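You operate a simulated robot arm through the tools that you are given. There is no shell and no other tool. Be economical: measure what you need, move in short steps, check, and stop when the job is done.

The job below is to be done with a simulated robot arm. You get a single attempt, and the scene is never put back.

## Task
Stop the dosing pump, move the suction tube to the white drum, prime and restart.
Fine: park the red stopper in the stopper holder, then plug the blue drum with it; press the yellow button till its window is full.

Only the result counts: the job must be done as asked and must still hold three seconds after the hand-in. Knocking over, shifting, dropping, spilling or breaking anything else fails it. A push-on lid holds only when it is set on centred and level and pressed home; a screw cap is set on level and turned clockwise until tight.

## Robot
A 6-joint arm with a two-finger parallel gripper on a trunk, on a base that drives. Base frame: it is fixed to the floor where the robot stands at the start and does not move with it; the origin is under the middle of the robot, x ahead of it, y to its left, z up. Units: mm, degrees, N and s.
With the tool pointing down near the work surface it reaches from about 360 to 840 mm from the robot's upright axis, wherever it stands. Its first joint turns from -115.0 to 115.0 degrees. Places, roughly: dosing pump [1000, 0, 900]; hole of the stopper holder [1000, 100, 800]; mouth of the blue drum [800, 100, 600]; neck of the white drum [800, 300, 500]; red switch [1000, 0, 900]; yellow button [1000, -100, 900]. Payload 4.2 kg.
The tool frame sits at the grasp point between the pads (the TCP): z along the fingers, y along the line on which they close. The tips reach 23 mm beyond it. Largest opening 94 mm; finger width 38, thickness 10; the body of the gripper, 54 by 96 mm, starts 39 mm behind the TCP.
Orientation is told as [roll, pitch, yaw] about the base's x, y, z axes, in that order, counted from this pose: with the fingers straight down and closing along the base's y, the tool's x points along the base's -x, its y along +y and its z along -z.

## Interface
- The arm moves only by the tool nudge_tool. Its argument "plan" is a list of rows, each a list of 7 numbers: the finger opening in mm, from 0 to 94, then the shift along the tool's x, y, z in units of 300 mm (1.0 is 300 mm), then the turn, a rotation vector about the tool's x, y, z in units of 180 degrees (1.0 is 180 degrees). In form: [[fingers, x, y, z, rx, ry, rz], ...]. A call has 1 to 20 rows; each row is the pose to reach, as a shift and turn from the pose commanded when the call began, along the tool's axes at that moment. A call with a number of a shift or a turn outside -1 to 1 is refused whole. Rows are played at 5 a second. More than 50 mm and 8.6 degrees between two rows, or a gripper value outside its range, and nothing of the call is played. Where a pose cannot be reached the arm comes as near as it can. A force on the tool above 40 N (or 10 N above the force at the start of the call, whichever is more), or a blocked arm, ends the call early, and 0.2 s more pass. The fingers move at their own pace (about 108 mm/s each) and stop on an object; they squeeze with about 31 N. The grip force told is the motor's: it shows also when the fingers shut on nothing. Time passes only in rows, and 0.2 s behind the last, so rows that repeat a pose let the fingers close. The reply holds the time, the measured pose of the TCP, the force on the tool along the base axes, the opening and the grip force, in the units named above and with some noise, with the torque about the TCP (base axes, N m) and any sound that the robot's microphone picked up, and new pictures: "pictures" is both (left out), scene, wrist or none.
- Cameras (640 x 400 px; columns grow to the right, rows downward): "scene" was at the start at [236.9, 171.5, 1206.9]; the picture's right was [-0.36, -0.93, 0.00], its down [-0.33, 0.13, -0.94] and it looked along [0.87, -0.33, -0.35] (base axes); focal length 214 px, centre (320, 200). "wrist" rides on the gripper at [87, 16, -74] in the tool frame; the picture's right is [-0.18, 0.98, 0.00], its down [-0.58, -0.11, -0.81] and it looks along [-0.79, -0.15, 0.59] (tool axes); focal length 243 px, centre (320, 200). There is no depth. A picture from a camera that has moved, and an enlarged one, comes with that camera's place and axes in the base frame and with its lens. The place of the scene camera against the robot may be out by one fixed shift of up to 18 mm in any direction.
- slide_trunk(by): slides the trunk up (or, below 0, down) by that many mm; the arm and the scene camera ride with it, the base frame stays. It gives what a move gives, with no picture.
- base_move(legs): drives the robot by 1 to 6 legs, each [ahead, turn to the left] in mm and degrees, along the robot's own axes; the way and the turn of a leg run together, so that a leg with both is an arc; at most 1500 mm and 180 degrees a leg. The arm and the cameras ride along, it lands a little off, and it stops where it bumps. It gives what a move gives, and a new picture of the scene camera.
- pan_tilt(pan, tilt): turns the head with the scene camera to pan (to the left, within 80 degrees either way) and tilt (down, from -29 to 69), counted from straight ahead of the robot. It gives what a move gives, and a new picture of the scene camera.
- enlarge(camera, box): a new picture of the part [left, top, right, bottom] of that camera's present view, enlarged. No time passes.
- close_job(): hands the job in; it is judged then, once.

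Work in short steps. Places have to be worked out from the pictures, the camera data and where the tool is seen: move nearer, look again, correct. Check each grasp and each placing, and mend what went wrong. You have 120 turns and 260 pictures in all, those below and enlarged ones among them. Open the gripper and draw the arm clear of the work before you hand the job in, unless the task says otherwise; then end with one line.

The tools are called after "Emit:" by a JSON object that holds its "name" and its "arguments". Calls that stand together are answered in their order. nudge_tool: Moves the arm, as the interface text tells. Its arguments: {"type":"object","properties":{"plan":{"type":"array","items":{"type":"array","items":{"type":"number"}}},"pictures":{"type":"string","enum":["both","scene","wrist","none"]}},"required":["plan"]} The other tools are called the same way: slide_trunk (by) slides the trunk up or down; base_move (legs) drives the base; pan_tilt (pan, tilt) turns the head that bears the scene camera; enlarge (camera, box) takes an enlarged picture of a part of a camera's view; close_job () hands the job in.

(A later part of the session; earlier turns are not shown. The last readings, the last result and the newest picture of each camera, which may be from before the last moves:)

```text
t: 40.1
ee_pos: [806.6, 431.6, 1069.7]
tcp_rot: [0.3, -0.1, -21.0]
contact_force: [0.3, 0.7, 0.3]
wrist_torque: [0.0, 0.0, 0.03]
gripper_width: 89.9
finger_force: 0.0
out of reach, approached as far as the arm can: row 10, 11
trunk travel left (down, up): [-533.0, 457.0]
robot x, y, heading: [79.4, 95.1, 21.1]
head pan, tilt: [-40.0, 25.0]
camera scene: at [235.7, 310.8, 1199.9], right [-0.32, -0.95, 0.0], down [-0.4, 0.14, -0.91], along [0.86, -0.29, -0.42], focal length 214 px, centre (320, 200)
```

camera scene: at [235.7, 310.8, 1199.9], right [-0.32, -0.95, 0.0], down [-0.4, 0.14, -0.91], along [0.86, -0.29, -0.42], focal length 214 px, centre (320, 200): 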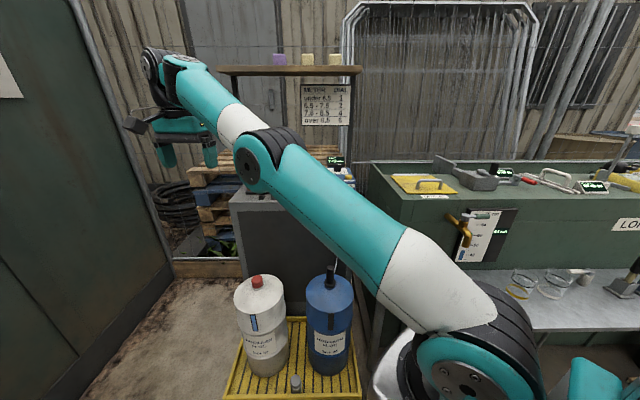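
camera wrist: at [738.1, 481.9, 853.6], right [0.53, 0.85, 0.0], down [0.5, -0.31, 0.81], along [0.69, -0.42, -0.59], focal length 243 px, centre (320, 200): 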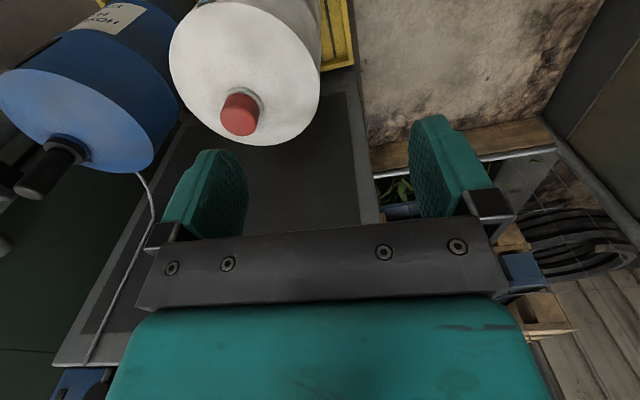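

The arm is nearly stretched here, so height relative to the shoulder is what limits it. I lower the trunk 250 mm, which brings the TCP to about z 820.

Emit:
{"name": "slide_trunk", "arguments": {"by": -250}}

Emit:
{"name": "nudge_tool", "arguments": {"plan": [[90, 0.01, 0, 0, 0, 0, 0], [90, 0.04, 0.02, 0.0, 0, 0, 0], [90, 0.09, 0.0, 0.02, 0, 0, 0], [90, 0.14, -0.03, 0.05, 0, 0, 0], [90, 0.18, -0.06, 0.07, 0, 0, 0], [90, 0.2, -0.08, 0.08, 0, 0, 0], [90, 0.2, -0.08, 0.08, 0, 0, 0]], "pictures": "both"}}

```text
t: 42.7
ee_pos: [805.8, 431.7, 819.0]
tcp_rot: [0.2, 0.0, -21.0]
contact_force: [-0.1, -0.3, -0.3]
wrist_torque: [0.0, -0.03, -0.01]
gripper_width: 89.8
finger_force: 0.0
trunk travel left (down, up): [-283.0, 707.0]
robot x, y, heading: [77.8, 91.2, 21.1]
head pan, tilt: [-40.0, 25.0]
```

```text
t: 44.3
ee_pos: [741.7, 430.0, 794.8]
tcp_rot: [0.2, 0.0, -21.1]
contact_force: [1.1, 0.4, -0.7]
wrist_torque: [-0.02, -0.01, 0.01]
gripper_width: 89.9
finger_force: 0.0
trunk travel left (down, up): [-283.0, 707.0]
robot x, y, heading: [79.3, 94.0, 21.0]
head pan, tilt: [-40.0, 25.0]
camera scene: at [235.8, 310.8, 949.9], right [-0.32, -0.95, 0.0], down [-0.4, 0.14, -0.91], along [0.86, -0.29, -0.42], focal length 214 px, centre (320, 200)
camera wrist: at [664.8, 475.3, 868.4], right [0.53, 0.85, 0.0], down [0.5, -0.31, 0.81], along [0.69, -0.42, -0.59], focal length 243 px, centre (320, 200)
```

scene: 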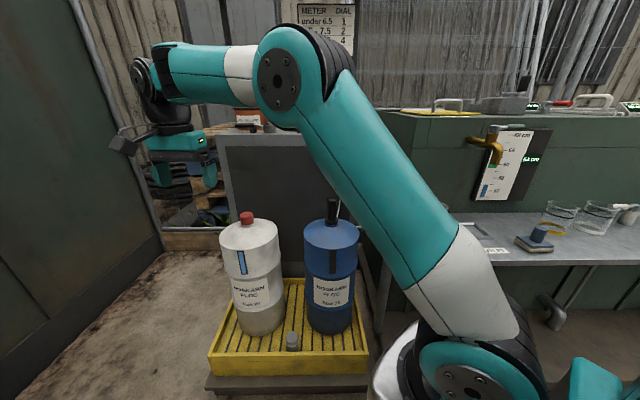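
wrist: 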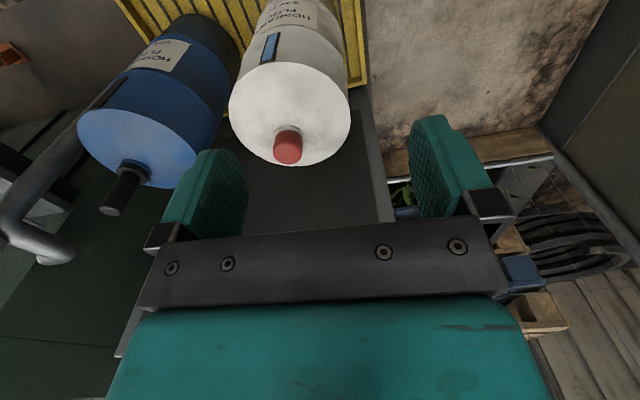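

The stopper top triangulates from the two wrist views to about (831,323,621). I enlarge to measure its height and width.

Emit:
{"name": "enlarge", "arguments": {"camera": "wrist", "box": [240, 95, 336, 155]}}

Emit:
{"name": "enlarge", "arguments": {"camera": "scene", "box": [216, 185, 376, 285]}}

Emit:
{"name": "enlarge", "arguments": {"camera": "wrist", "box": [64, 120, 224, 220]}}

```text
6.67 times, centred on (288, 125) of wrist
camera zoom: at [664.8, 475.3, 868.4], right [0.53, 0.85, 0.0], down [0.5, -0.31, 0.81], along [0.69, -0.42, -0.59], focal length 1618 px, centre (533, 700)
```

zoom: 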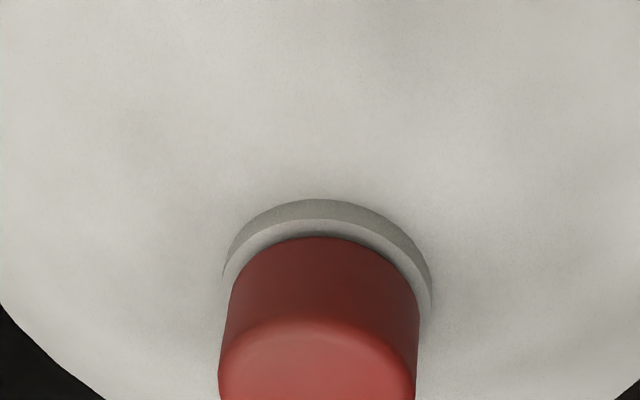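

```text
4.00 times, centred on (296, 235) of scene
camera zoom: at [235.8, 310.8, 949.9], right [-0.32, -0.95, 0.0], down [-0.4, 0.14, -0.91], along [0.86, -0.29, -0.42], focal length 858 px, centre (416, 60)
```

zoom: 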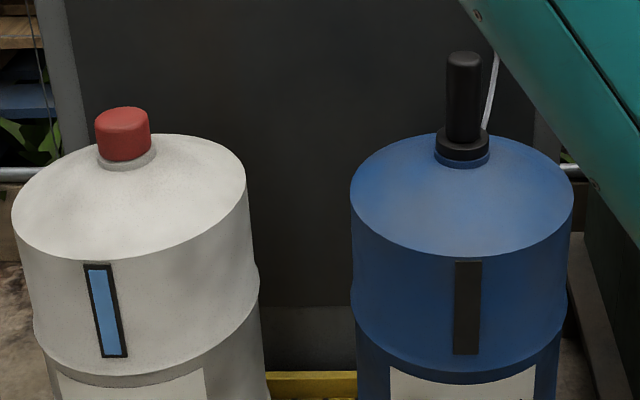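

```text
4.00 times, centred on (144, 170) of wrist
camera zoom: at [664.8, 475.3, 868.4], right [0.53, 0.85, 0.0], down [0.5, -0.31, 0.81], along [0.69, -0.42, -0.59], focal length 970 px, centre (1024, 320)
```

zoom: 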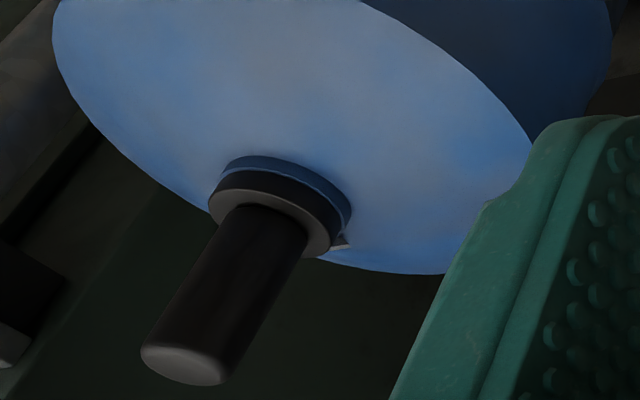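

The stopper is about 40 mm across and 35 mm tall. I come above it at TCP z≈700 to check that it lines up between the fingers.

Emit:
{"name": "nudge_tool", "arguments": {"plan": [[90, -0.01, -0.005, 0.005, 0, 0, 0], [90, -0.05, -0.03, 0.03, 0, 0, 0], [90, -0.12, -0.07, 0.08, 0, 0, 0], [90, -0.2, -0.115, 0.14, 0, 0, 0], [90, -0.28, -0.16, 0.2, 0, 0, 0], [90, -0.35, -0.2, 0.26, 0, 0, 0], [90, -0.395, -0.222, 0.3, 0, 0, 0], [90, -0.405, -0.227, 0.317, 0, 0, 0], [90, -0.405, -0.227, 0.317, 0, 0, 0]], "pictures": "wrist"}}

```text
t: 46.3
ee_pos: [830.8, 322.1, 700.1]
tcp_rot: [0.2, -0.1, -21.2]
contact_force: [0.6, -0.4, 0.4]
wrist_torque: [-0.01, 0.03, 0.01]
gripper_width: 90.1
finger_force: 0.0
trunk travel left (down, up): [-283.0, 707.0]
robot x, y, heading: [80.3, 91.2, 21.5]
head pan, tilt: [-40.0, 25.0]
camera wrist: at [754.8, 367.6, 773.5], right [0.52, 0.85, 0.0], down [0.5, -0.31, 0.81], along [0.69, -0.42, -0.59], focal length 243 px, centre (320, 200)
```

wrist: 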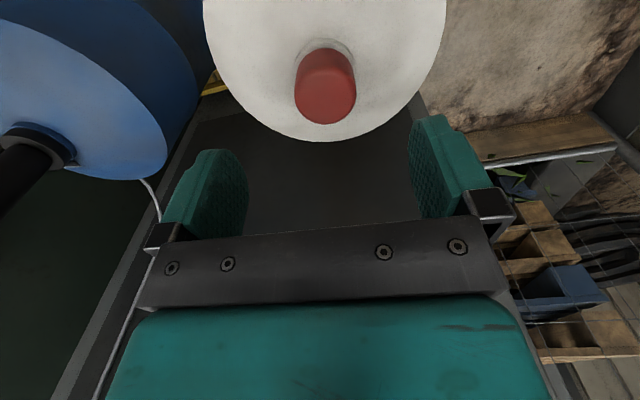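

The stopper top appears at (326,97) against a predicted (320,91), so it is about 4 mm off along the tool's y. I correct, descend to TCP z≈618 and close.

Emit:
{"name": "nudge_tool", "arguments": {"plan": [[90, 0, 0.003, 0.01, 0, 0, 0], [90, 0, 0.01, 0.05, 0, 0, 0], [90, 0, 0.012, 0.11, 0, 0, 0], [90, 0, 0.012, 0.17, 0, 0, 0], [90, 0, 0.012, 0.22, 0, 0, 0], [90, 0, 0.012, 0.255, 0, 0, 0], [90, 0, 0.012, 0.272, 0, 0, 0], [35, 0, 0.012, 0.272, 0, 0, 0], [30, 0, 0.012, 0.272, 0, 0, 0], [30, 0, 0.012, 0.272, 0, 0, 0]], "pictures": "wrist"}}

```text
t: 48.3
ee_pos: [832.4, 326.7, 622.7]
tcp_rot: [0.5, -0.3, -20.9]
contact_force: [-11.0, -7.3, 23.6]
wrist_torque: [-0.35, 0.53, 0.86]
gripper_width: 84.8
finger_force: 30.9
trunk travel left (down, up): [-283.0, 707.0]
robot x, y, heading: [78.2, 95.1, 21.3]
head pan, tilt: [-40.0, 25.0]
stopped in row 10: the force on the tool passed its limit at 41 N (the readings are from after the stop); the commanded pose is now the measured one
camera wrist: at [754.9, 370.9, 697.0], right [0.52, 0.85, 0.01], down [0.5, -0.31, 0.81], along [0.69, -0.42, -0.59], focal length 243 px, centre (320, 200)
```

wrist: 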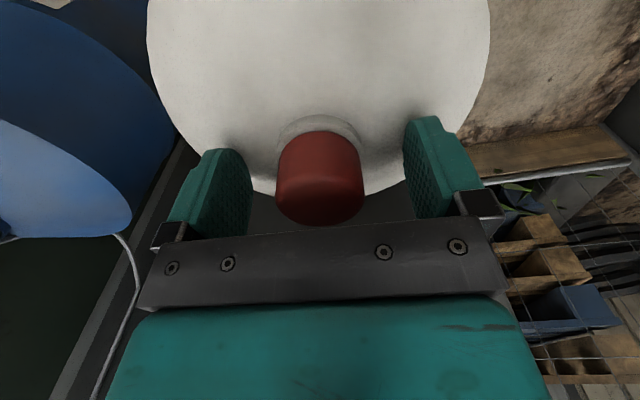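

The fingertips touched the drum's dome, and the stopper top is really about z 634. I raise 12 mm, then close.

Emit:
{"name": "nudge_tool", "arguments": {"plan": [[90, 0, 0, -0.015, 0, 0, 0], [90, 0, 0, -0.04, 0, 0, 0], [90, 0, 0, -0.04, 0, 0, 0], [60, 0, 0, -0.04, 0, 0, 0], [30, 0, 0, -0.04, 0, 0, 0], [30, 0, 0, -0.04, 0, 0, 0], [30, 0, 0, -0.04, 0, 0, 0]], "pictures": "wrist"}}

```text
t: 49.9
ee_pos: [832.6, 327.2, 635.4]
tcp_rot: [0.5, -0.2, -21.1]
contact_force: [-0.5, -6.0, 20.3]
wrist_torque: [-0.11, 0.19, 0.77]
gripper_width: 43.9
finger_force: 15.5
trunk travel left (down, up): [-283.0, 707.0]
robot x, y, heading: [80.0, 92.6, 21.2]
head pan, tilt: [-40.0, 25.0]
camera wrist: at [755.6, 371.0, 708.1], right [0.52, 0.85, 0.01], down [0.5, -0.32, 0.81], along [0.69, -0.42, -0.59], focal length 243 px, centre (320, 200)
```

wrist: 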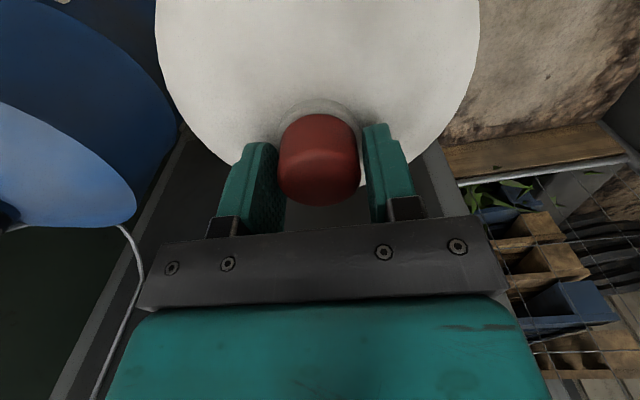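

Width is 43.9 but there is still 20 N upward on the tool, so the tips rest on the neck. I open slightly, rise 8 mm and close again.

Emit:
{"name": "nudge_tool", "arguments": {"plan": [[60, 0, 0, 0, 0, 0, 0], [60, 0, 0, -0.012, 0, 0, 0], [60, 0, 0, -0.026, 0, 0, 0], [60, 0, 0, -0.026, 0, 0, 0], [30, 0, 0, -0.026, 0, 0, 0], [30, 0, 0, -0.026, 0, 0, 0], [30, 0, 0, -0.026, 0, 0, 0], [30, 0, 0, -0.026, 0, 0, 0]], "pictures": "wrist"}}

```text
t: 51.7
ee_pos: [831.8, 325.9, 640.1]
tcp_rot: [0.4, -0.2, -21.1]
contact_force: [-0.1, 0.7, -0.2]
wrist_torque: [-0.02, -0.02, -0.04]
gripper_width: 36.4
finger_force: 31.0
trunk travel left (down, up): [-283.0, 707.0]
robot x, y, heading: [80.2, 94.9, 21.3]
head pan, tilt: [-40.0, 25.0]
camera wrist: at [755.4, 371.3, 713.7], right [0.53, 0.85, 0.01], down [0.5, -0.31, 0.81], along [0.69, -0.42, -0.59], focal length 243 px, centre (320, 200)
```

wrist: 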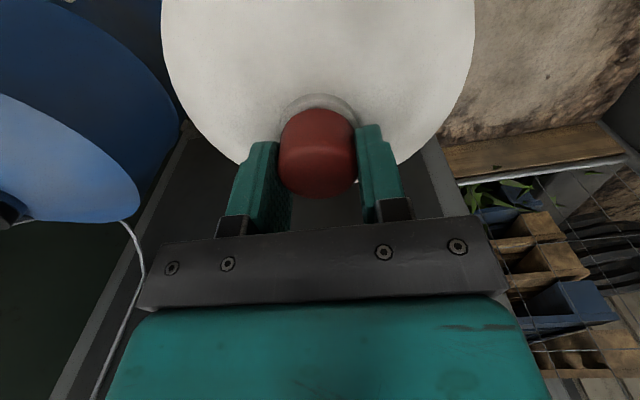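

The stopper is gripped firmly at 36.4 mm with no side load. I pull it straight up, gently.

Emit:
{"name": "nudge_tool", "arguments": {"plan": [[30, 0, 0, -0.006, 0, 0, 0], [30, 0, 0, -0.014, 0, 0, 0], [30, 0, 0, -0.025, 0, 0, 0], [30, 0, 0, -0.05, 0, 0, 0], [30, 0, 0, -0.09, 0, 0, 0], [30, 0, 0, -0.15, 0, 0, 0], [30, 0, 0, -0.22, 0, 0, 0], [30, 0, 0, -0.28, 0, 0, 0], [30, 0, 0, -0.3, 0, 0, 0]], "pictures": "both"}}

```text
t: 53.7
ee_pos: [832.3, 326.2, 731.1]
tcp_rot: [0.3, -0.3, -21.1]
contact_force: [0.1, 0.6, -0.7]
wrist_torque: [-0.03, -0.01, -0.02]
gripper_width: 36.4
finger_force: 31.4
trunk travel left (down, up): [-283.0, 707.0]
robot x, y, heading: [82.8, 91.7, 21.1]
head pan, tilt: [-40.0, 25.0]
camera scene: at [235.7, 310.7, 949.9], right [-0.32, -0.95, 0.0], down [-0.4, 0.14, -0.91], along [0.86, -0.29, -0.42], focal length 214 px, centre (320, 200)
camera wrist: at [755.1, 371.2, 804.3], right [0.53, 0.85, 0.01], down [0.5, -0.31, 0.81], along [0.69, -0.42, -0.59], focal length 243 px, centre (320, 200)
```

scene: 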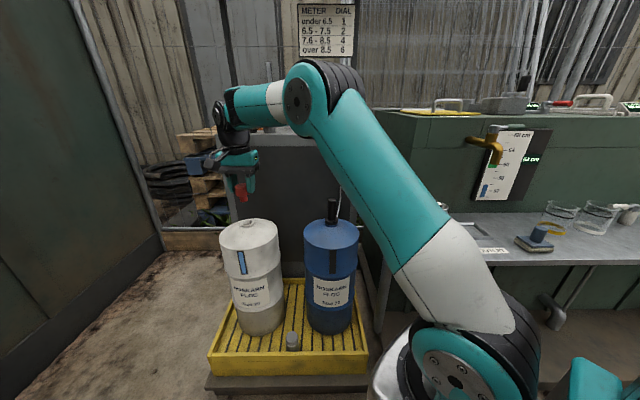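
wrist: 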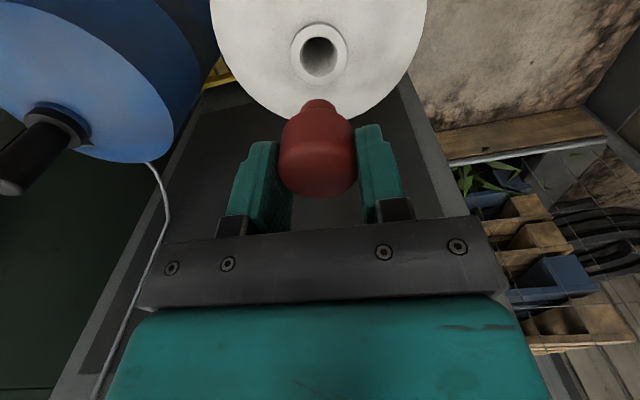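

The stopper is out, showing a narrower plug at its lower end. The white neck hole is at about (830,326,600), and combining views puts the holder near (977,108,867). I raise the trunk back 250 mm and aim the head at the cabinet.

Emit:
{"name": "slide_trunk", "arguments": {"by": 250}}

Emit:
{"name": "nudge_tool", "arguments": {"plan": [[30, 0, -0.005, -0.005, 0, 0, 0], [30, 0, -0.03, -0.01, 0, 0, 0], [30, -0.02, -0.09, -0.01, 0, 0, 0], [30, -0.05, -0.17, -0.01, 0, 0, 0], [30, -0.08, -0.26, -0.01, 0, 0, 0], [30, -0.1, -0.35, -0.01, 0, 0, 0], [30, -0.12, -0.42, -0.01, 0, 0, 0], [30, -0.14, -0.46, -0.01, 0, 0, 0], [30, -0.15, -0.48, -0.01, 0, 0, 0]], "pictures": "both"}}

```text
t: 56.3
ee_pos: [831.9, 326.1, 981.7]
tcp_rot: [0.4, -0.1, -21.1]
contact_force: [0.7, 0.5, -0.1]
wrist_torque: [0.03, 0.02, 0.01]
gripper_width: 36.4
finger_force: 31.3
trunk travel left (down, up): [-533.0, 457.0]
robot x, y, heading: [79.5, 94.4, 21.4]
head pan, tilt: [-40.0, 25.0]
```

```text
t: 58.3
ee_pos: [821.9, 175.7, 983.0]
tcp_rot: [0.4, -0.2, -21.1]
contact_force: [0.3, -0.5, -0.1]
wrist_torque: [-0.01, 0.0, 0.02]
gripper_width: 36.2
finger_force: 30.7
trunk travel left (down, up): [-533.0, 457.0]
robot x, y, heading: [77.3, 95.2, 21.5]
head pan, tilt: [-40.0, 25.0]
camera scene: at [235.7, 310.7, 1199.9], right [-0.32, -0.95, 0.0], down [-0.4, 0.14, -0.91], along [0.86, -0.29, -0.42], focal length 214 px, centre (320, 200)
camera wrist: at [745.0, 220.6, 1056.4], right [0.52, 0.85, 0.01], down [0.5, -0.31, 0.81], along [0.69, -0.42, -0.59], focal length 243 px, centre (320, 200)
```

scene: 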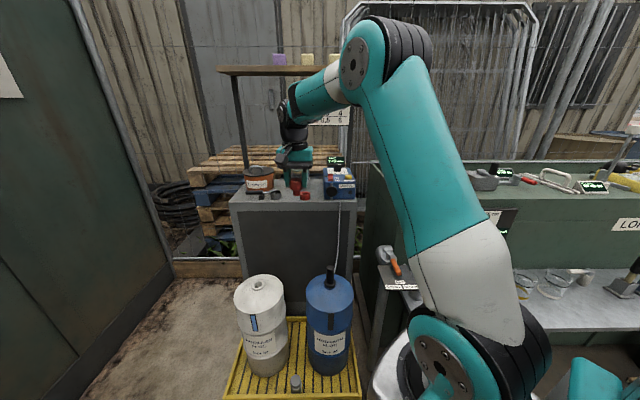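
wrist: 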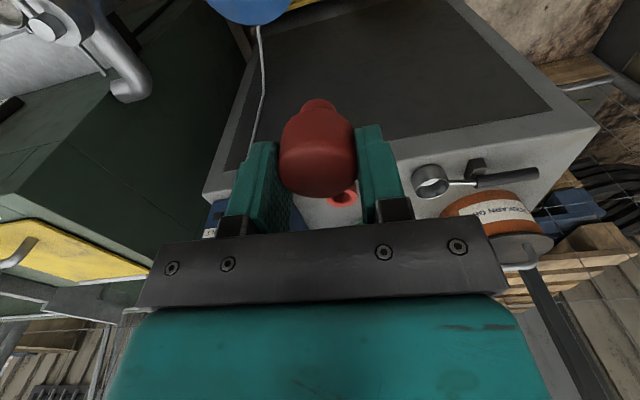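

The ring is visible under the stopper, so I enlarge to pin it down.

Emit:
{"name": "enlarge", "arguments": {"camera": "wrist", "box": [280, 155, 408, 235]}}

Emit:
{"name": "enlarge", "arguments": {"camera": "scene", "box": [240, 135, 368, 215]}}

```text
5.00 times, centred on (344, 195) of wrist
camera zoom: at [745.0, 220.6, 1056.4], right [0.52, 0.85, 0.01], down [0.5, -0.31, 0.81], along [0.69, -0.42, -0.59], focal length 1213 px, centre (200, 225)
```

zoom: 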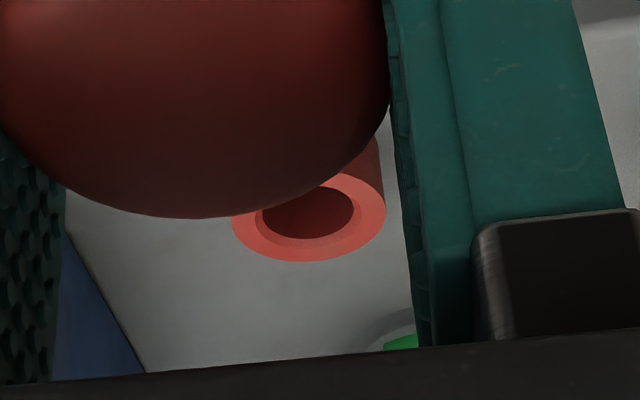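

```text
5.00 times, centred on (304, 175) of scene
camera zoom: at [235.7, 310.7, 1199.9], right [-0.32, -0.95, 0.0], down [-0.4, 0.14, -0.91], along [0.86, -0.29, -0.42], focal length 1072 px, centre (400, 325)
```

zoom: 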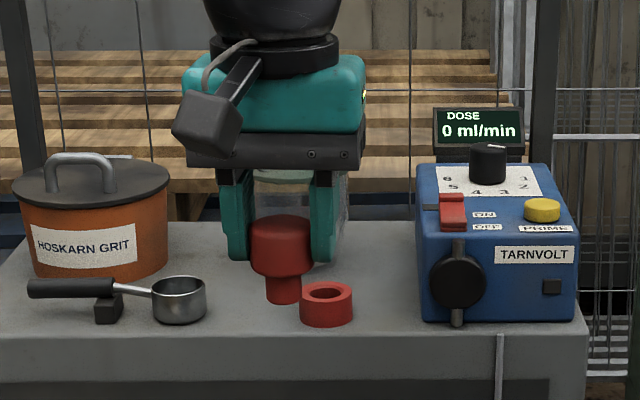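

Two wrist views agree on the ring top at (984,109,862) with a ~24 mm hole. I move the stopper above it with about 30 mm clearance.

Emit:
{"name": "nudge_tool", "arguments": {"plan": [[30, -0.01, 0, 0, 0, 0, 0], [30, -0.05, 0, 0.005, 0, 0, 0], [30, -0.13, -0.003, 0.015, 0, 0, 0], [30, -0.23, -0.006, 0.03, 0, 0, 0], [30, -0.34, -0.009, 0.045, 0, 0, 0], [30, -0.45, -0.012, 0.055, 0, 0, 0], [30, -0.54, -0.013, 0.06, 0, 0, 0], [30, -0.58, -0.013, 0.06, 0, 0, 0], [30, -0.587, -0.013, 0.06, 0, 0, 0], [30, -0.587, -0.013, 0.06, 0, 0, 0]], "pictures": "both"}}

Emit:
{"name": "enlarge", "arguments": {"camera": "scene", "box": [256, 145, 352, 205]}}

Emit:
{"name": "enlarge", "arguments": {"camera": "wrist", "box": [256, 65, 384, 145]}}

```text
t: 60.5
ee_pos: [963.6, 103.0, 960.2]
tcp_rot: [0.3, -0.2, -21.0]
contact_force: [0.0, -0.2, -0.5]
wrist_torque: [-0.01, 0.03, 0.02]
gripper_width: 36.3
finger_force: 30.5
out of reach, approached as far as the arm can: row 7, 8, 9, 10
trunk travel left (down, up): [-533.0, 457.0]
robot x, y, heading: [78.3, 90.1, 21.5]
head pan, tilt: [-40.0, 25.0]
camera scene: at [235.8, 310.7, 1199.9], right [-0.32, -0.95, 0.0], down [-0.4, 0.14, -0.91], along [0.86, -0.29, -0.42], focal length 214 px, centre (320, 200)
camera wrist: at [887.0, 147.4, 1033.9], right [0.52, 0.85, 0.01], down [0.5, -0.31, 0.81], along [0.69, -0.42, -0.59], focal length 243 px, centre (320, 200)
```

scene: 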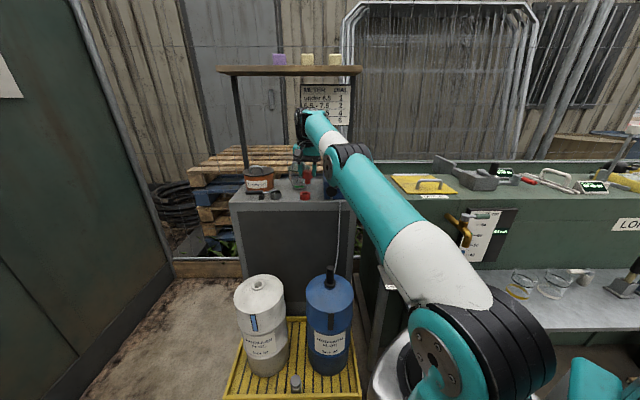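
wrist: 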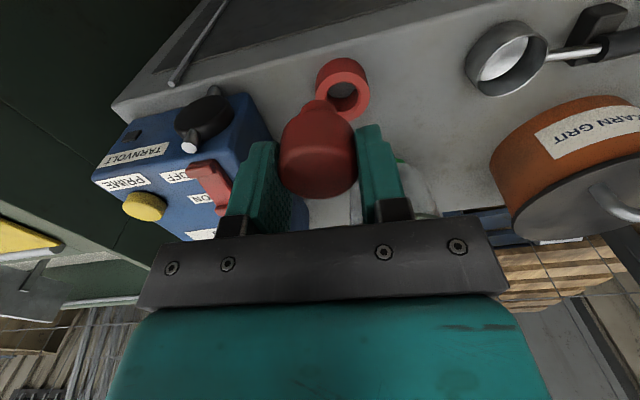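

```text
6.67 times, centred on (304, 175) of scene
camera zoom: at [235.8, 310.7, 1199.9], right [-0.32, -0.95, 0.0], down [-0.4, 0.14, -0.91], along [0.86, -0.29, -0.42], focal length 1430 px, centre (427, 367)
```

zoom: 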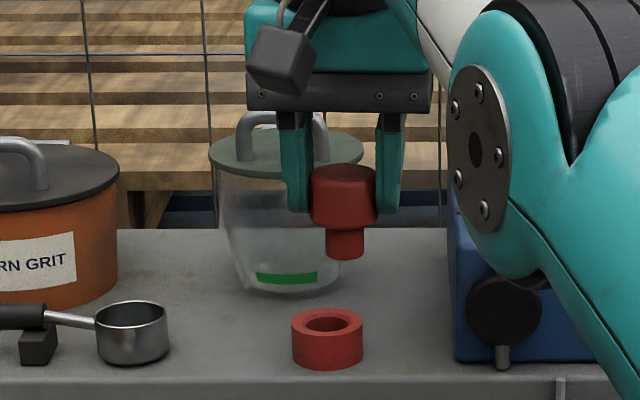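

```text
5.00 times, centred on (320, 105) of wrist
camera zoom: at [887.0, 147.4, 1033.9], right [0.52, 0.85, 0.01], down [0.5, -0.31, 0.81], along [0.69, -0.42, -0.59], focal length 1213 px, centre (320, 675)
```

zoom: 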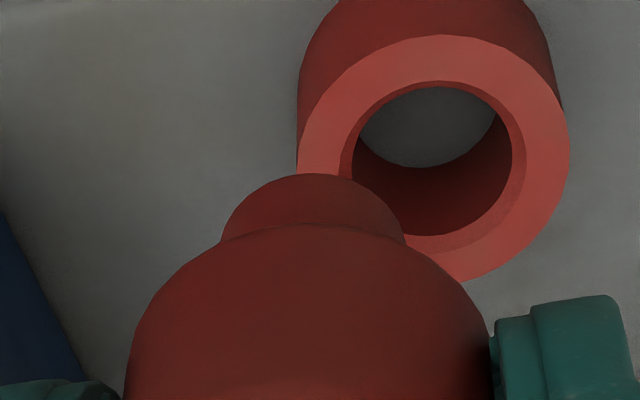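

The ring is confirmed at (984,109,862), but the arm ran out of reach about 20 mm short. I back off slightly, raise the trunk 150 mm and descend again with the arm.

Emit:
{"name": "nudge_tool", "arguments": {"plan": [[30, 0.01, 0, 0, 0, 0, 0], [30, 0.04, 0, 0, 0, 0, 0], [30, 0.1, 0, 0, 0, 0, 0], [30, 0.15, 0, 0, 0, 0, 0], [30, 0.17, 0, 0, 0, 0, 0]], "pictures": "none"}}

Emit:
{"name": "slide_trunk", "arguments": {"by": 150}}

Emit:
{"name": "nudge_tool", "arguments": {"plan": [[30, 0, 0, 0.01, 0, 0, 0], [30, 0, 0, 0.06, 0, 0, 0], [30, 0, 0, 0.15, 0, 0, 0], [30, 0, 0, 0.25, 0, 0, 0], [30, 0, 0, 0.35, 0, 0, 0], [30, 0, 0, 0.44, 0, 0, 0], [30, 0, 0, 0.48, 0, 0, 0], [30, 0, 0, 0.49, 0, 0, 0]], "pictures": "none"}}

```text
t: 61.7
ee_pos: [915.5, 121.4, 960.5]
tcp_rot: [0.5, -0.2, -21.1]
contact_force: [0.4, 0.6, -0.6]
wrist_torque: [0.02, -0.01, 0.0]
gripper_width: 36.4
finger_force: 30.9
trunk travel left (down, up): [-533.0, 457.0]
robot x, y, heading: [80.4, 96.9, 21.4]
head pan, tilt: [-40.0, 25.0]
```

```text
t: 63.4
ee_pos: [916.3, 120.8, 1109.5]
tcp_rot: [0.3, -0.2, -21.1]
contact_force: [0.1, -0.6, -0.1]
wrist_torque: [-0.04, 0.0, -0.06]
gripper_width: 36.3
finger_force: 31.5
trunk travel left (down, up): [-683.0, 307.0]
robot x, y, heading: [80.5, 94.3, 21.4]
head pan, tilt: [-40.0, 25.0]
```

```text
t: 65.2
ee_pos: [917.1, 121.8, 962.2]
tcp_rot: [0.4, -0.3, -21.2]
contact_force: [0.0, -0.3, 0.3]
wrist_torque: [0.0, 0.0, -0.01]
gripper_width: 36.2
finger_force: 31.2
trunk travel left (down, up): [-683.0, 307.0]
robot x, y, heading: [79.4, 94.2, 21.5]
head pan, tilt: [-40.0, 25.0]
```

Reach is comfortable now. I move over the ring.

Emit:
{"name": "nudge_tool", "arguments": {"plan": [[30, -0.01, 0.002, 0, 0.0005, 0, 0], [30, -0.05, 0.01, 0.005, 0.001, 0.001, 0], [30, -0.11, 0.021, 0.012, 0.002, 0.0015, 0], [30, -0.17, 0.033, 0.02, 0.0022, 0.0015, 0], [30, -0.215, 0.041, 0.025, 0.0022, 0.0015, 0], [30, -0.228, 0.0436, 0.027, 0.0022, 0.0015, 0], [30, -0.228, 0.0436, 0.027, 0.0022, 0.0015, 0]], "pictures": "both"}}

Emit:
{"name": "enlarge", "arguments": {"camera": "scene", "box": [256, 190, 352, 250]}}

Emit:
{"name": "enlarge", "arguments": {"camera": "wrist", "box": [256, 65, 384, 145]}}

```text
t: 66.8
ee_pos: [986.0, 109.8, 955.5]
tcp_rot: [0.0, 0.1, -21.1]
contact_force: [-0.4, 0.7, 0.2]
wrist_torque: [-0.04, 0.0, 0.0]
gripper_width: 36.2
finger_force: 30.6
trunk travel left (down, up): [-683.0, 307.0]
robot x, y, heading: [81.9, 97.3, 21.0]
head pan, tilt: [-40.0, 25.0]
camera scene: at [235.8, 310.6, 1349.9], right [-0.32, -0.95, 0.0], down [-0.4, 0.14, -0.91], along [0.86, -0.29, -0.42], focal length 214 px, centre (320, 200)
camera wrist: at [909.4, 154.7, 1029.1], right [0.53, 0.85, 0.0], down [0.51, -0.31, 0.81], along [0.69, -0.42, -0.59], focal length 243 px, centre (320, 200)
```

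scene: 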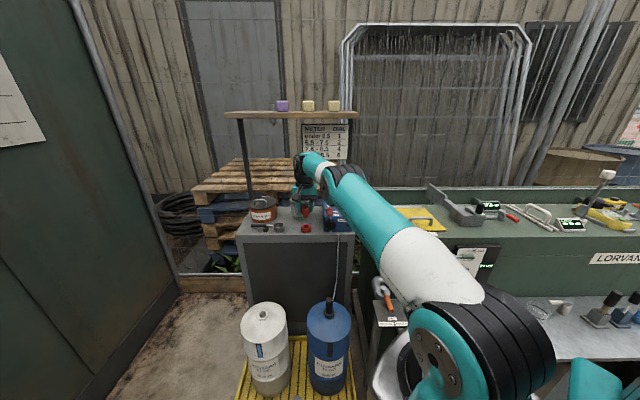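
wrist: 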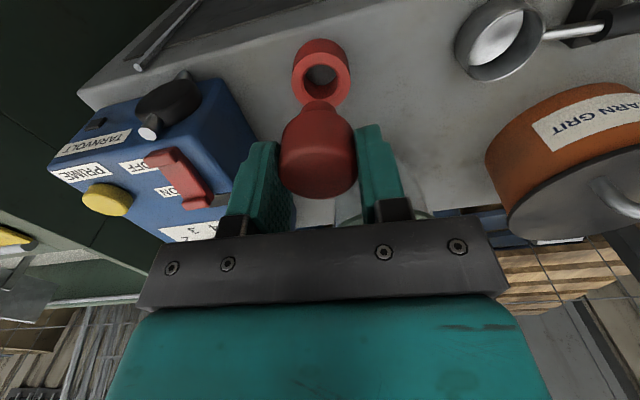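

```text
6.67 times, centred on (304, 220) of scene
camera zoom: at [235.8, 310.6, 1349.9], right [-0.32, -0.95, 0.0], down [-0.4, 0.14, -0.91], along [0.86, -0.29, -0.42], focal length 1430 px, centre (427, 67)
```

zoom: 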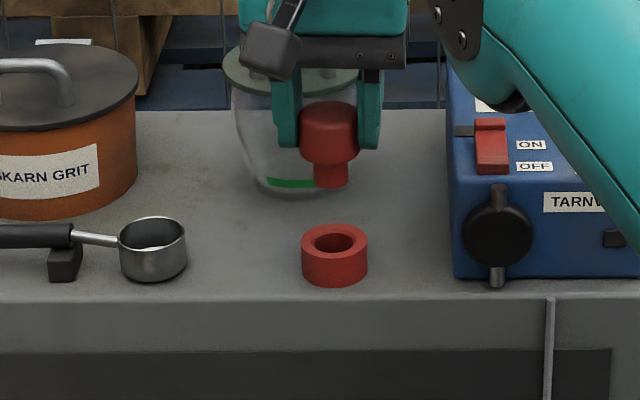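

```text
5.00 times, centred on (320, 105) of wrist
camera zoom: at [909.4, 154.7, 1029.1], right [0.53, 0.85, 0.0], down [0.51, -0.31, 0.81], along [0.69, -0.42, -0.59], focal length 1213 px, centre (320, 675)
```

zoom: 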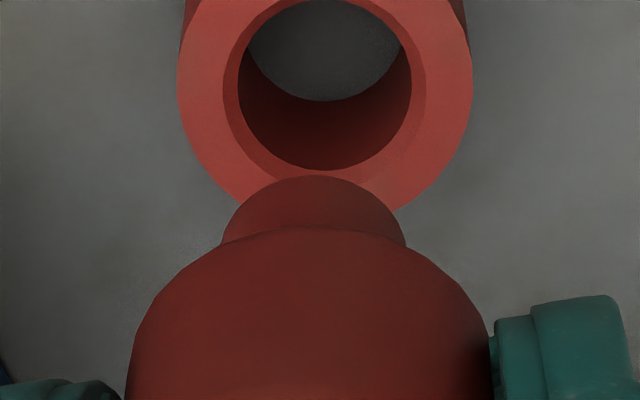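

The plug and ring align to within 1–2 mm. I nudge 1.5 mm forward and 0.8 mm left, then lower until the plug enters the ring.

Emit:
{"name": "nudge_tool", "arguments": {"plan": [[30, -0.005, 0.0027, 0.01, 0, 0, 0], [30, -0.005, 0.0027, 0.04, 0, 0, 0], [30, -0.005, 0.0027, 0.08, 0, 0, 0], [30, -0.005, 0.0027, 0.115, 0, 0, 0], [30, -0.005, 0.0027, 0.135, 0, 0, 0], [30, -0.005, 0.0027, 0.15, 0, 0, 0], [30, -0.005, 0.0027, 0.16, 0, 0, 0], [30, -0.005, 0.0027, 0.17, 0, 0, 0]], "pictures": "wrist"}}

Emit:
{"name": "enlarge", "arguments": {"camera": "scene", "box": [272, 200, 336, 240]}}

```text
t: 68.6
ee_pos: [987.3, 110.2, 907.9]
tcp_rot: [0.1, -0.2, -21.1]
contact_force: [-2.2, 4.1, 22.2]
wrist_torque: [0.47, 0.39, -0.08]
gripper_width: 36.5
finger_force: 30.8
trunk travel left (down, up): [-683.0, 307.0]
robot x, y, heading: [78.3, 93.7, 21.2]
head pan, tilt: [-40.0, 25.0]
camera wrist: at [910.4, 154.8, 981.5], right [0.53, 0.85, 0.0], down [0.5, -0.31, 0.81], along [0.69, -0.42, -0.59], focal length 243 px, centre (320, 200)
```

wrist: 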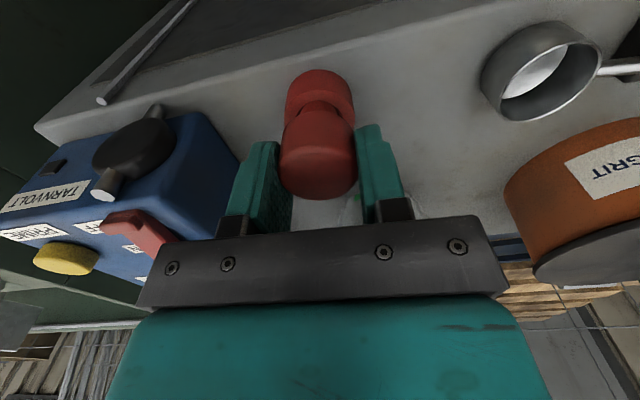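

```text
10.00 times, centred on (304, 220) of scene
camera zoom: at [234.5, 310.6, 1350.5], right [-0.32, -0.95, 0.0], down [-0.4, 0.14, -0.91], along [0.86, -0.29, -0.42], focal length 2145 px, centre (480, 0)
```

zoom: 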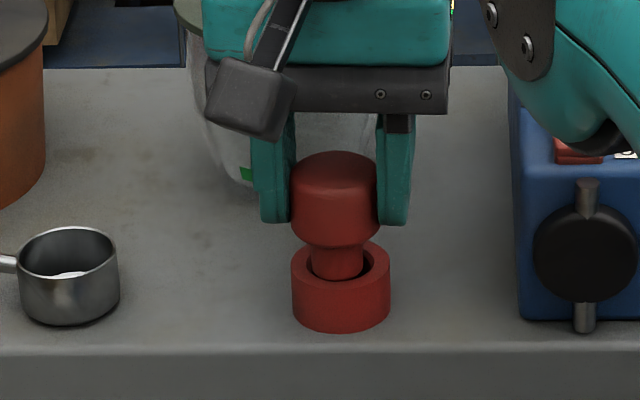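

Contact at 22 N with the plug sitting slightly off in the hole. I enlarge the wrist view to see the direction.

Emit:
{"name": "enlarge", "arguments": {"camera": "wrist", "box": [272, 60, 368, 120]}}

```text
6.67 times, centred on (320, 90) of wrist
camera zoom: at [910.4, 154.8, 981.5], right [0.53, 0.85, 0.0], down [0.5, -0.31, 0.81], along [0.69, -0.42, -0.59], focal length 1618 px, centre (320, 933)
```

zoom: 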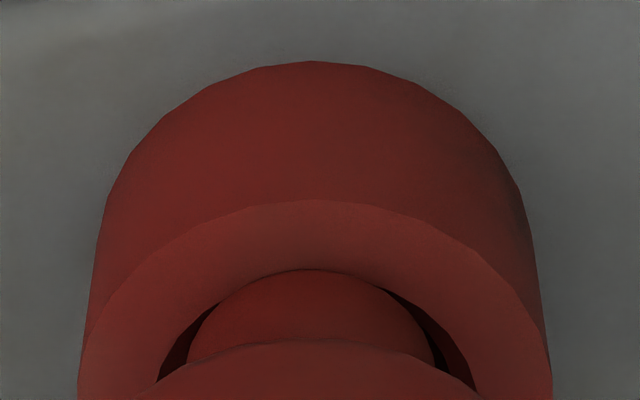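

The plug touches the hole's edge on the robot side and is centred laterally. I lift 3 mm, shift 2 mm forward and push down again.

Emit:
{"name": "nudge_tool", "arguments": {"plan": [[30, 0, 0, -0.01, 0, 0, 0], [30, -0.007, 0, -0.012, 0, 0, 0], [30, -0.007, 0, -0.005, 0, 0, 0], [30, -0.007, 0, 0.003, 0, 0, 0], [30, -0.007, 0, 0.01, 0, 0, 0], [30, -0.007, 0, 0.018, 0, 0, 0], [30, -0.007, 0, 0.026, 0, 0, 0]], "pictures": "none"}}

Emit:
{"name": "enlarge", "arguments": {"camera": "scene", "box": [272, 200, 336, 240]}}

Emit:
{"name": "enlarge", "arguments": {"camera": "wrist", "box": [272, 60, 368, 120]}}

```text
t: 70.2
ee_pos: [989.2, 109.4, 899.8]
tcp_rot: [0.0, -0.2, -21.0]
contact_force: [7.3, -2.1, 25.1]
wrist_torque: [-0.18, 0.08, 0.0]
gripper_width: 35.9
finger_force: 31.1
trunk travel left (down, up): [-683.0, 307.0]
robot x, y, heading: [76.5, 89.7, 21.2]
head pan, tilt: [-40.0, 25.0]
```

```text
10.00 times, centred on (304, 220) of scene
camera zoom: at [234.8, 310.8, 1350.1], right [-0.32, -0.95, 0.0], down [-0.4, 0.14, -0.91], along [0.86, -0.29, -0.42], focal length 2145 px, centre (480, 0)
```

zoom: 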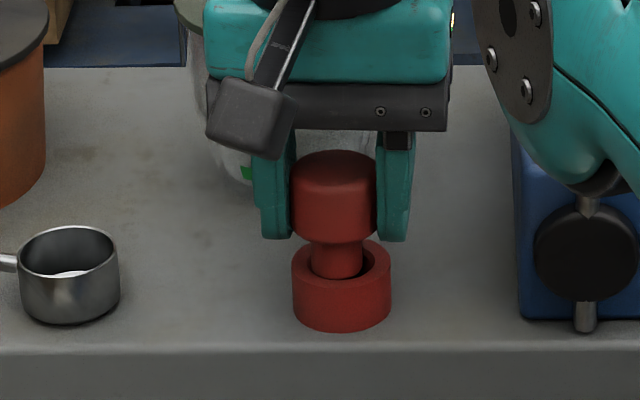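

```text
6.67 times, centred on (320, 90) of wrist
camera zoom: at [912.5, 154.6, 972.4], right [0.52, 0.85, 0.0], down [0.5, -0.31, 0.81], along [0.69, -0.42, -0.59], focal length 1618 px, centre (320, 933)
```

zoom: 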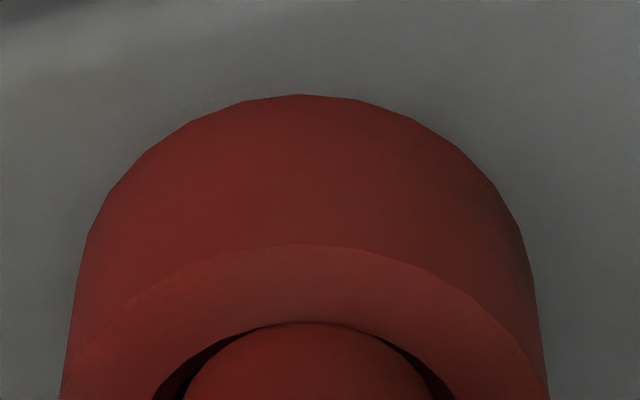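

The stopper slipped up slightly in the grip while the plug still rides on the near edge, and the reaction force points forward. I lift 3 mm, shift 3 mm further forward and 1 mm right, and lower again.

Emit:
{"name": "nudge_tool", "arguments": {"plan": [[30, 0, 0, -0.01, 0, 0, 0], [30, -0.005, -0.002, -0.016, 0, 0, 0], [30, -0.01, -0.0033, -0.016, 0, 0, 0], [30, -0.01, -0.0033, -0.01, 0, 0, 0], [30, -0.01, -0.0033, -0.002, 0, 0, 0], [30, -0.01, -0.0033, 0.006, 0, 0, 0], [30, -0.01, -0.0033, 0.014, 0, 0, 0]], "pictures": "none"}}

Emit:
{"name": "enlarge", "arguments": {"camera": "scene", "box": [272, 200, 336, 240]}}

Emit:
{"name": "enlarge", "arguments": {"camera": "wrist", "box": [272, 60, 368, 120]}}

```text
t: 71.8
ee_pos: [990.8, 107.9, 891.8]
tcp_rot: [-0.1, 0.1, -21.2]
contact_force: [0.2, 0.0, -1.3]
wrist_torque: [-0.03, 0.0, 0.01]
gripper_width: 36.4
finger_force: 30.9
trunk travel left (down, up): [-683.0, 307.0]
robot x, y, heading: [81.7, 94.3, 21.3]
head pan, tilt: [-40.0, 25.0]
```

```text
10.00 times, centred on (304, 220) of scene
camera zoom: at [235.8, 310.7, 1349.9], right [-0.32, -0.95, 0.0], down [-0.4, 0.14, -0.91], along [0.86, -0.29, -0.42], focal length 2145 px, centre (480, 0)
```

zoom: 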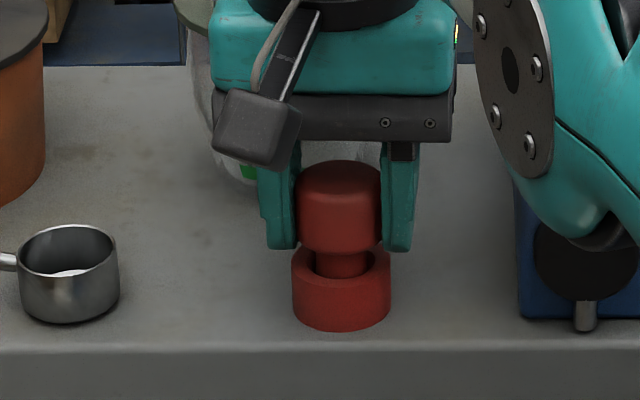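

```text
6.67 times, centred on (320, 90) of wrist
camera zoom: at [915.1, 152.1, 965.5], right [0.53, 0.85, 0.0], down [0.51, -0.31, 0.81], along [0.68, -0.42, -0.59], focal length 1618 px, centre (320, 933)
```

zoom: 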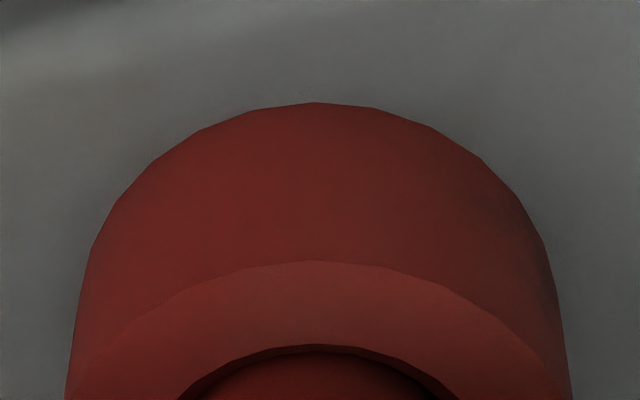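

No force now and the plug is going into the hole centred. I lower 4 mm more, before the tips reach the ring, then open so the stopper drops the last few millimetres into its seat.

Emit:
{"name": "nudge_tool", "arguments": {"plan": [[30, 0, 0, 0.006, 0, 0, 0], [30, 0, 0, 0.013, 0, 0, 0], [30, 0, 0, 0.013, 0, 0, 0], [45, 0, 0, 0.013, 0, 0, 0], [55, 0, 0, 0.013, 0, 0, 0], [55, 0, 0, 0.013, 0, 0, 0]], "pictures": "none"}}

Emit:
{"name": "enlarge", "arguments": {"camera": "scene", "box": [272, 200, 336, 240]}}

```text
t: 73.2
ee_pos: [990.5, 106.7, 887.2]
tcp_rot: [0.1, 0.1, -21.1]
contact_force: [0.2, -0.1, 0.4]
wrist_torque: [-0.05, -0.02, -0.01]
gripper_width: 55.0
finger_force: 0.1
trunk travel left (down, up): [-683.0, 307.0]
robot x, y, heading: [84.4, 91.6, 21.6]
head pan, tilt: [-40.0, 25.0]
```

```text
10.00 times, centred on (304, 220) of scene
camera zoom: at [235.8, 310.7, 1349.9], right [-0.32, -0.95, 0.0], down [-0.4, 0.14, -0.91], along [0.86, -0.29, -0.42], focal length 2145 px, centre (480, 0)
```

zoom: 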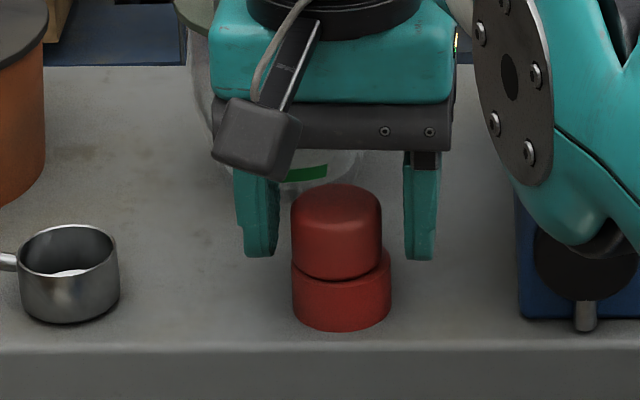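

The stopper is seated flush and level in the holder. I raise the arm, pull back, and then reverse the base 100 mm so the blue drum isn't too close to the arm.

Emit:
{"name": "nudge_tool", "arguments": {"plan": [[60, 0, 0, -0.01, 0, 0, 0], [60, 0, 0, -0.05, 0, 0, 0], [60, 0, 0, -0.12, 0, 0, 0], [60, 0.01, 0, -0.22, 0, 0, 0], [60, 0.05, 0, -0.32, 0, 0, 0], [60, 0.13, 0, -0.4, 0, 0, 0], [60, 0.24, 0, -0.45, 0, 0, 0], [60, 0.35, 0, -0.48, 0, 0, 0], [60, 0.46, 0, -0.5, 0, 0, 0], [60, 0.56, 0, -0.5, 0, 0, 0], [60, 0.62, 0, -0.5, 0, 0, 0], [60, 0.64, 0, -0.5, 0, 0, 0]], "pictures": "scene"}}

Emit:
{"name": "base_move", "arguments": {"legs": [[-100, 0]]}}

```text
t: 75.8
ee_pos: [812.3, 175.4, 1038.1]
tcp_rot: [-0.1, 0.1, -21.0]
contact_force: [0.2, 0.4, -0.7]
wrist_torque: [-0.01, -0.02, 0.02]
gripper_width: 59.9
finger_force: 0.0
trunk travel left (down, up): [-683.0, 307.0]
robot x, y, heading: [78.9, 95.5, 21.1]
head pan, tilt: [-40.0, 25.0]
camera scene: at [235.9, 310.7, 1349.9], right [-0.32, -0.95, 0.0], down [-0.4, 0.14, -0.91], along [0.86, -0.29, -0.42], focal length 214 px, centre (320, 200)
```

scene: 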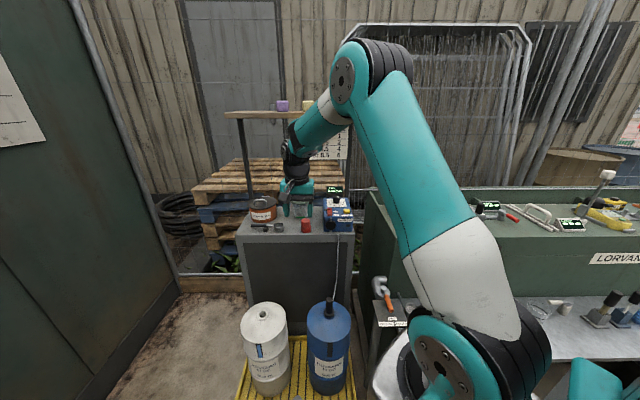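

```text
t: 77.0
ee_pos: [718.7, 139.9, 1038.8]
tcp_rot: [-0.1, 0.1, -20.9]
contact_force: [-1.0, -0.5, 0.8]
wrist_torque: [-0.03, 0.02, -0.03]
gripper_width: 59.7
finger_force: 0.0
trunk travel left (down, up): [-683.0, 307.0]
robot x, y, heading: [-12.1, 53.8, 21.4]
head pan, tilt: [-40.0, 25.0]
camera scene: at [141.6, 274.1, 1349.9], right [-0.32, -0.95, 0.0], down [-0.4, 0.14, -0.91], along [0.86, -0.29, -0.42], focal length 214 px, centre (320, 200)
```

scene: 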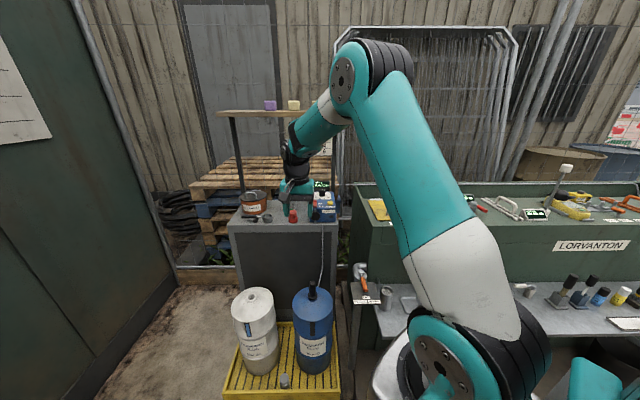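

I raise the arm 80 mm then lower the trunk 400 mm, for a wrist look at the lance.

Emit:
{"name": "nudge_tool", "arguments": {"plan": [[90, 0.0, 0, -0.01, 0, 0, 0], [90, 0.02, 0, -0.06, 0, 0, 0], [90, 0.05, 0, -0.14, 0, 0, 0], [90, 0.09, 0, -0.21, 0, 0, 0], [90, 0.12, 0, -0.26, 0, 0, 0], [90, 0.13, 0, -0.27, 0, 0, 0]], "pictures": "none"}}

Emit:
{"name": "slide_trunk", "arguments": {"by": -400}}

Emit:
{"name": "nudge_tool", "arguments": {"plan": [[90, 0.0, 0, 0, 0, 0, 0]], "pictures": "both"}}

```text
t: 78.4
ee_pos: [682.5, 152.9, 1119.5]
tcp_rot: [-0.1, 0.1, -21.1]
contact_force: [0.8, 0.2, 0.4]
wrist_torque: [0.03, 0.04, -0.01]
gripper_width: 89.8
finger_force: 0.2
trunk travel left (down, up): [-683.0, 307.0]
robot x, y, heading: [-12.6, 58.0, 21.5]
head pan, tilt: [-40.0, 25.0]
```

```text
t: 82.2
ee_pos: [682.5, 153.1, 719.1]
tcp_rot: [-0.1, 0.1, -20.9]
contact_force: [0.1, -0.5, 0.6]
wrist_torque: [0.0, 0.03, -0.02]
gripper_width: 89.9
finger_force: 0.0
trunk travel left (down, up): [-283.0, 707.0]
robot x, y, heading: [-16.4, 56.4, 21.0]
head pan, tilt: [-40.0, 25.0]
```

```text
t: 82.6
ee_pos: [683.3, 151.8, 718.6]
tcp_rot: [0.0, 0.1, -21.0]
contact_force: [-0.3, 0.2, -0.6]
wrist_torque: [-0.01, 0.02, -0.01]
gripper_width: 90.1
finger_force: 0.1
trunk travel left (down, up): [-283.0, 707.0]
robot x, y, heading: [-14.6, 54.4, 21.5]
head pan, tilt: [-40.0, 25.0]
camera scene: at [141.6, 274.1, 949.9], right [-0.32, -0.95, 0.0], down [-0.4, 0.14, -0.91], along [0.86, -0.29, -0.42], focal length 214 px, centre (320, 200)
camera wrist: at [606.3, 197.8, 793.2], right [0.52, 0.85, 0.0], down [0.51, -0.31, 0.81], along [0.69, -0.42, -0.59], focal length 243 px, centre (320, 200)
```

scene: 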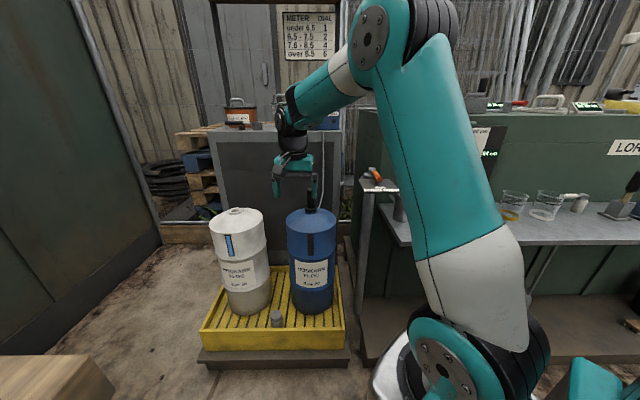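
wrist: 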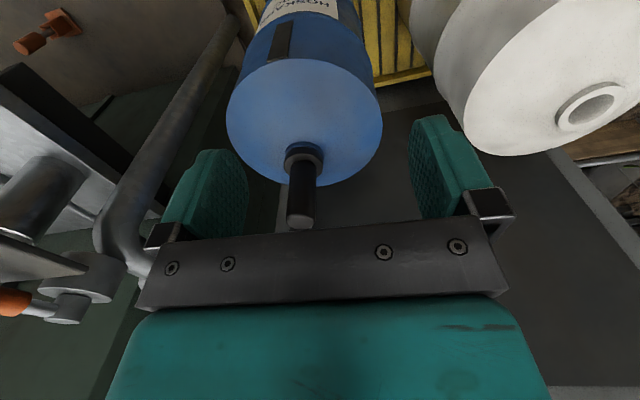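

The lance handle is about 80 mm tall, with its top near (765,80,672) and the collar at about 590. I move over it, staying above its top.

Emit:
{"name": "nudge_tool", "arguments": {"plan": [[90, -0.01, -0.004, -0.005, 0, 0, 0], [90, -0.05, -0.018, -0.02, 0, 0, 0], [90, -0.12, -0.044, -0.03, 0, 0, 0], [90, -0.2, -0.074, -0.03, 0, 0, 0], [90, -0.28, -0.104, -0.03, 0, 0, 0], [90, -0.33, -0.122, -0.03, 0, 0, 0], [90, -0.341, -0.126, -0.03, 0, 0, 0], [90, -0.341, -0.126, -0.03, 0, 0, 0]], "pictures": "wrist"}}

Emit:
{"name": "enlarge", "arguments": {"camera": "wrist", "box": [240, 40, 400, 140]}}

```text
t: 84.4
ee_pos: [764.6, 80.0, 729.1]
tcp_rot: [0.1, 0.1, -20.9]
contact_force: [-0.2, -1.1, -0.6]
wrist_torque: [0.03, -0.01, -0.03]
gripper_width: 89.7
finger_force: 0.0
trunk travel left (down, up): [-283.0, 707.0]
robot x, y, heading: [-16.2, 56.8, 21.2]
head pan, tilt: [-40.0, 25.0]
camera wrist: at [688.5, 125.8, 802.0], right [0.52, 0.85, 0.0], down [0.51, -0.31, 0.81], along [0.69, -0.42, -0.59], focal length 243 px, centre (320, 200)
```

wrist: 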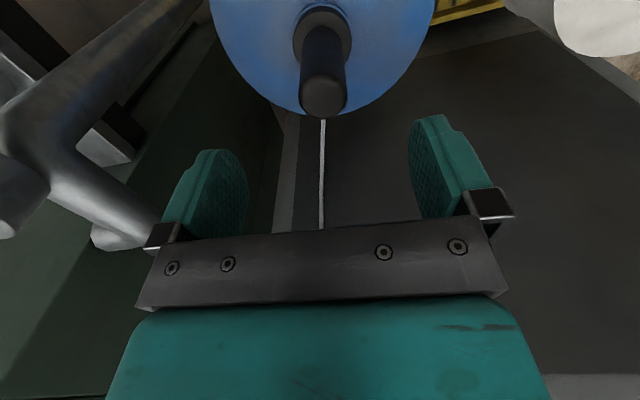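

```text
4.00 times, centred on (320, 90) of wrist
camera zoom: at [688.5, 125.8, 802.0], right [0.52, 0.85, 0.0], down [0.51, -0.31, 0.81], along [0.69, -0.42, -0.59], focal length 970 px, centre (320, 640)
```

zoom: 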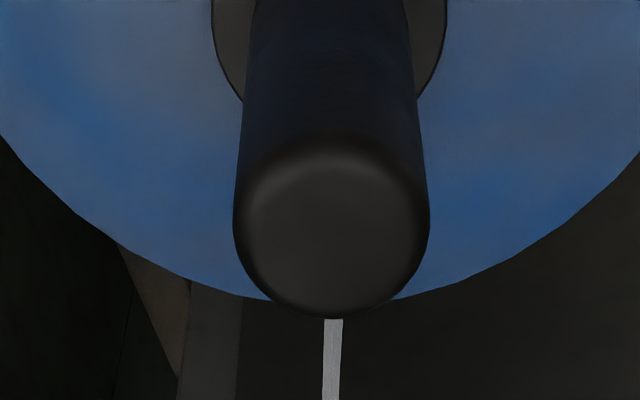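

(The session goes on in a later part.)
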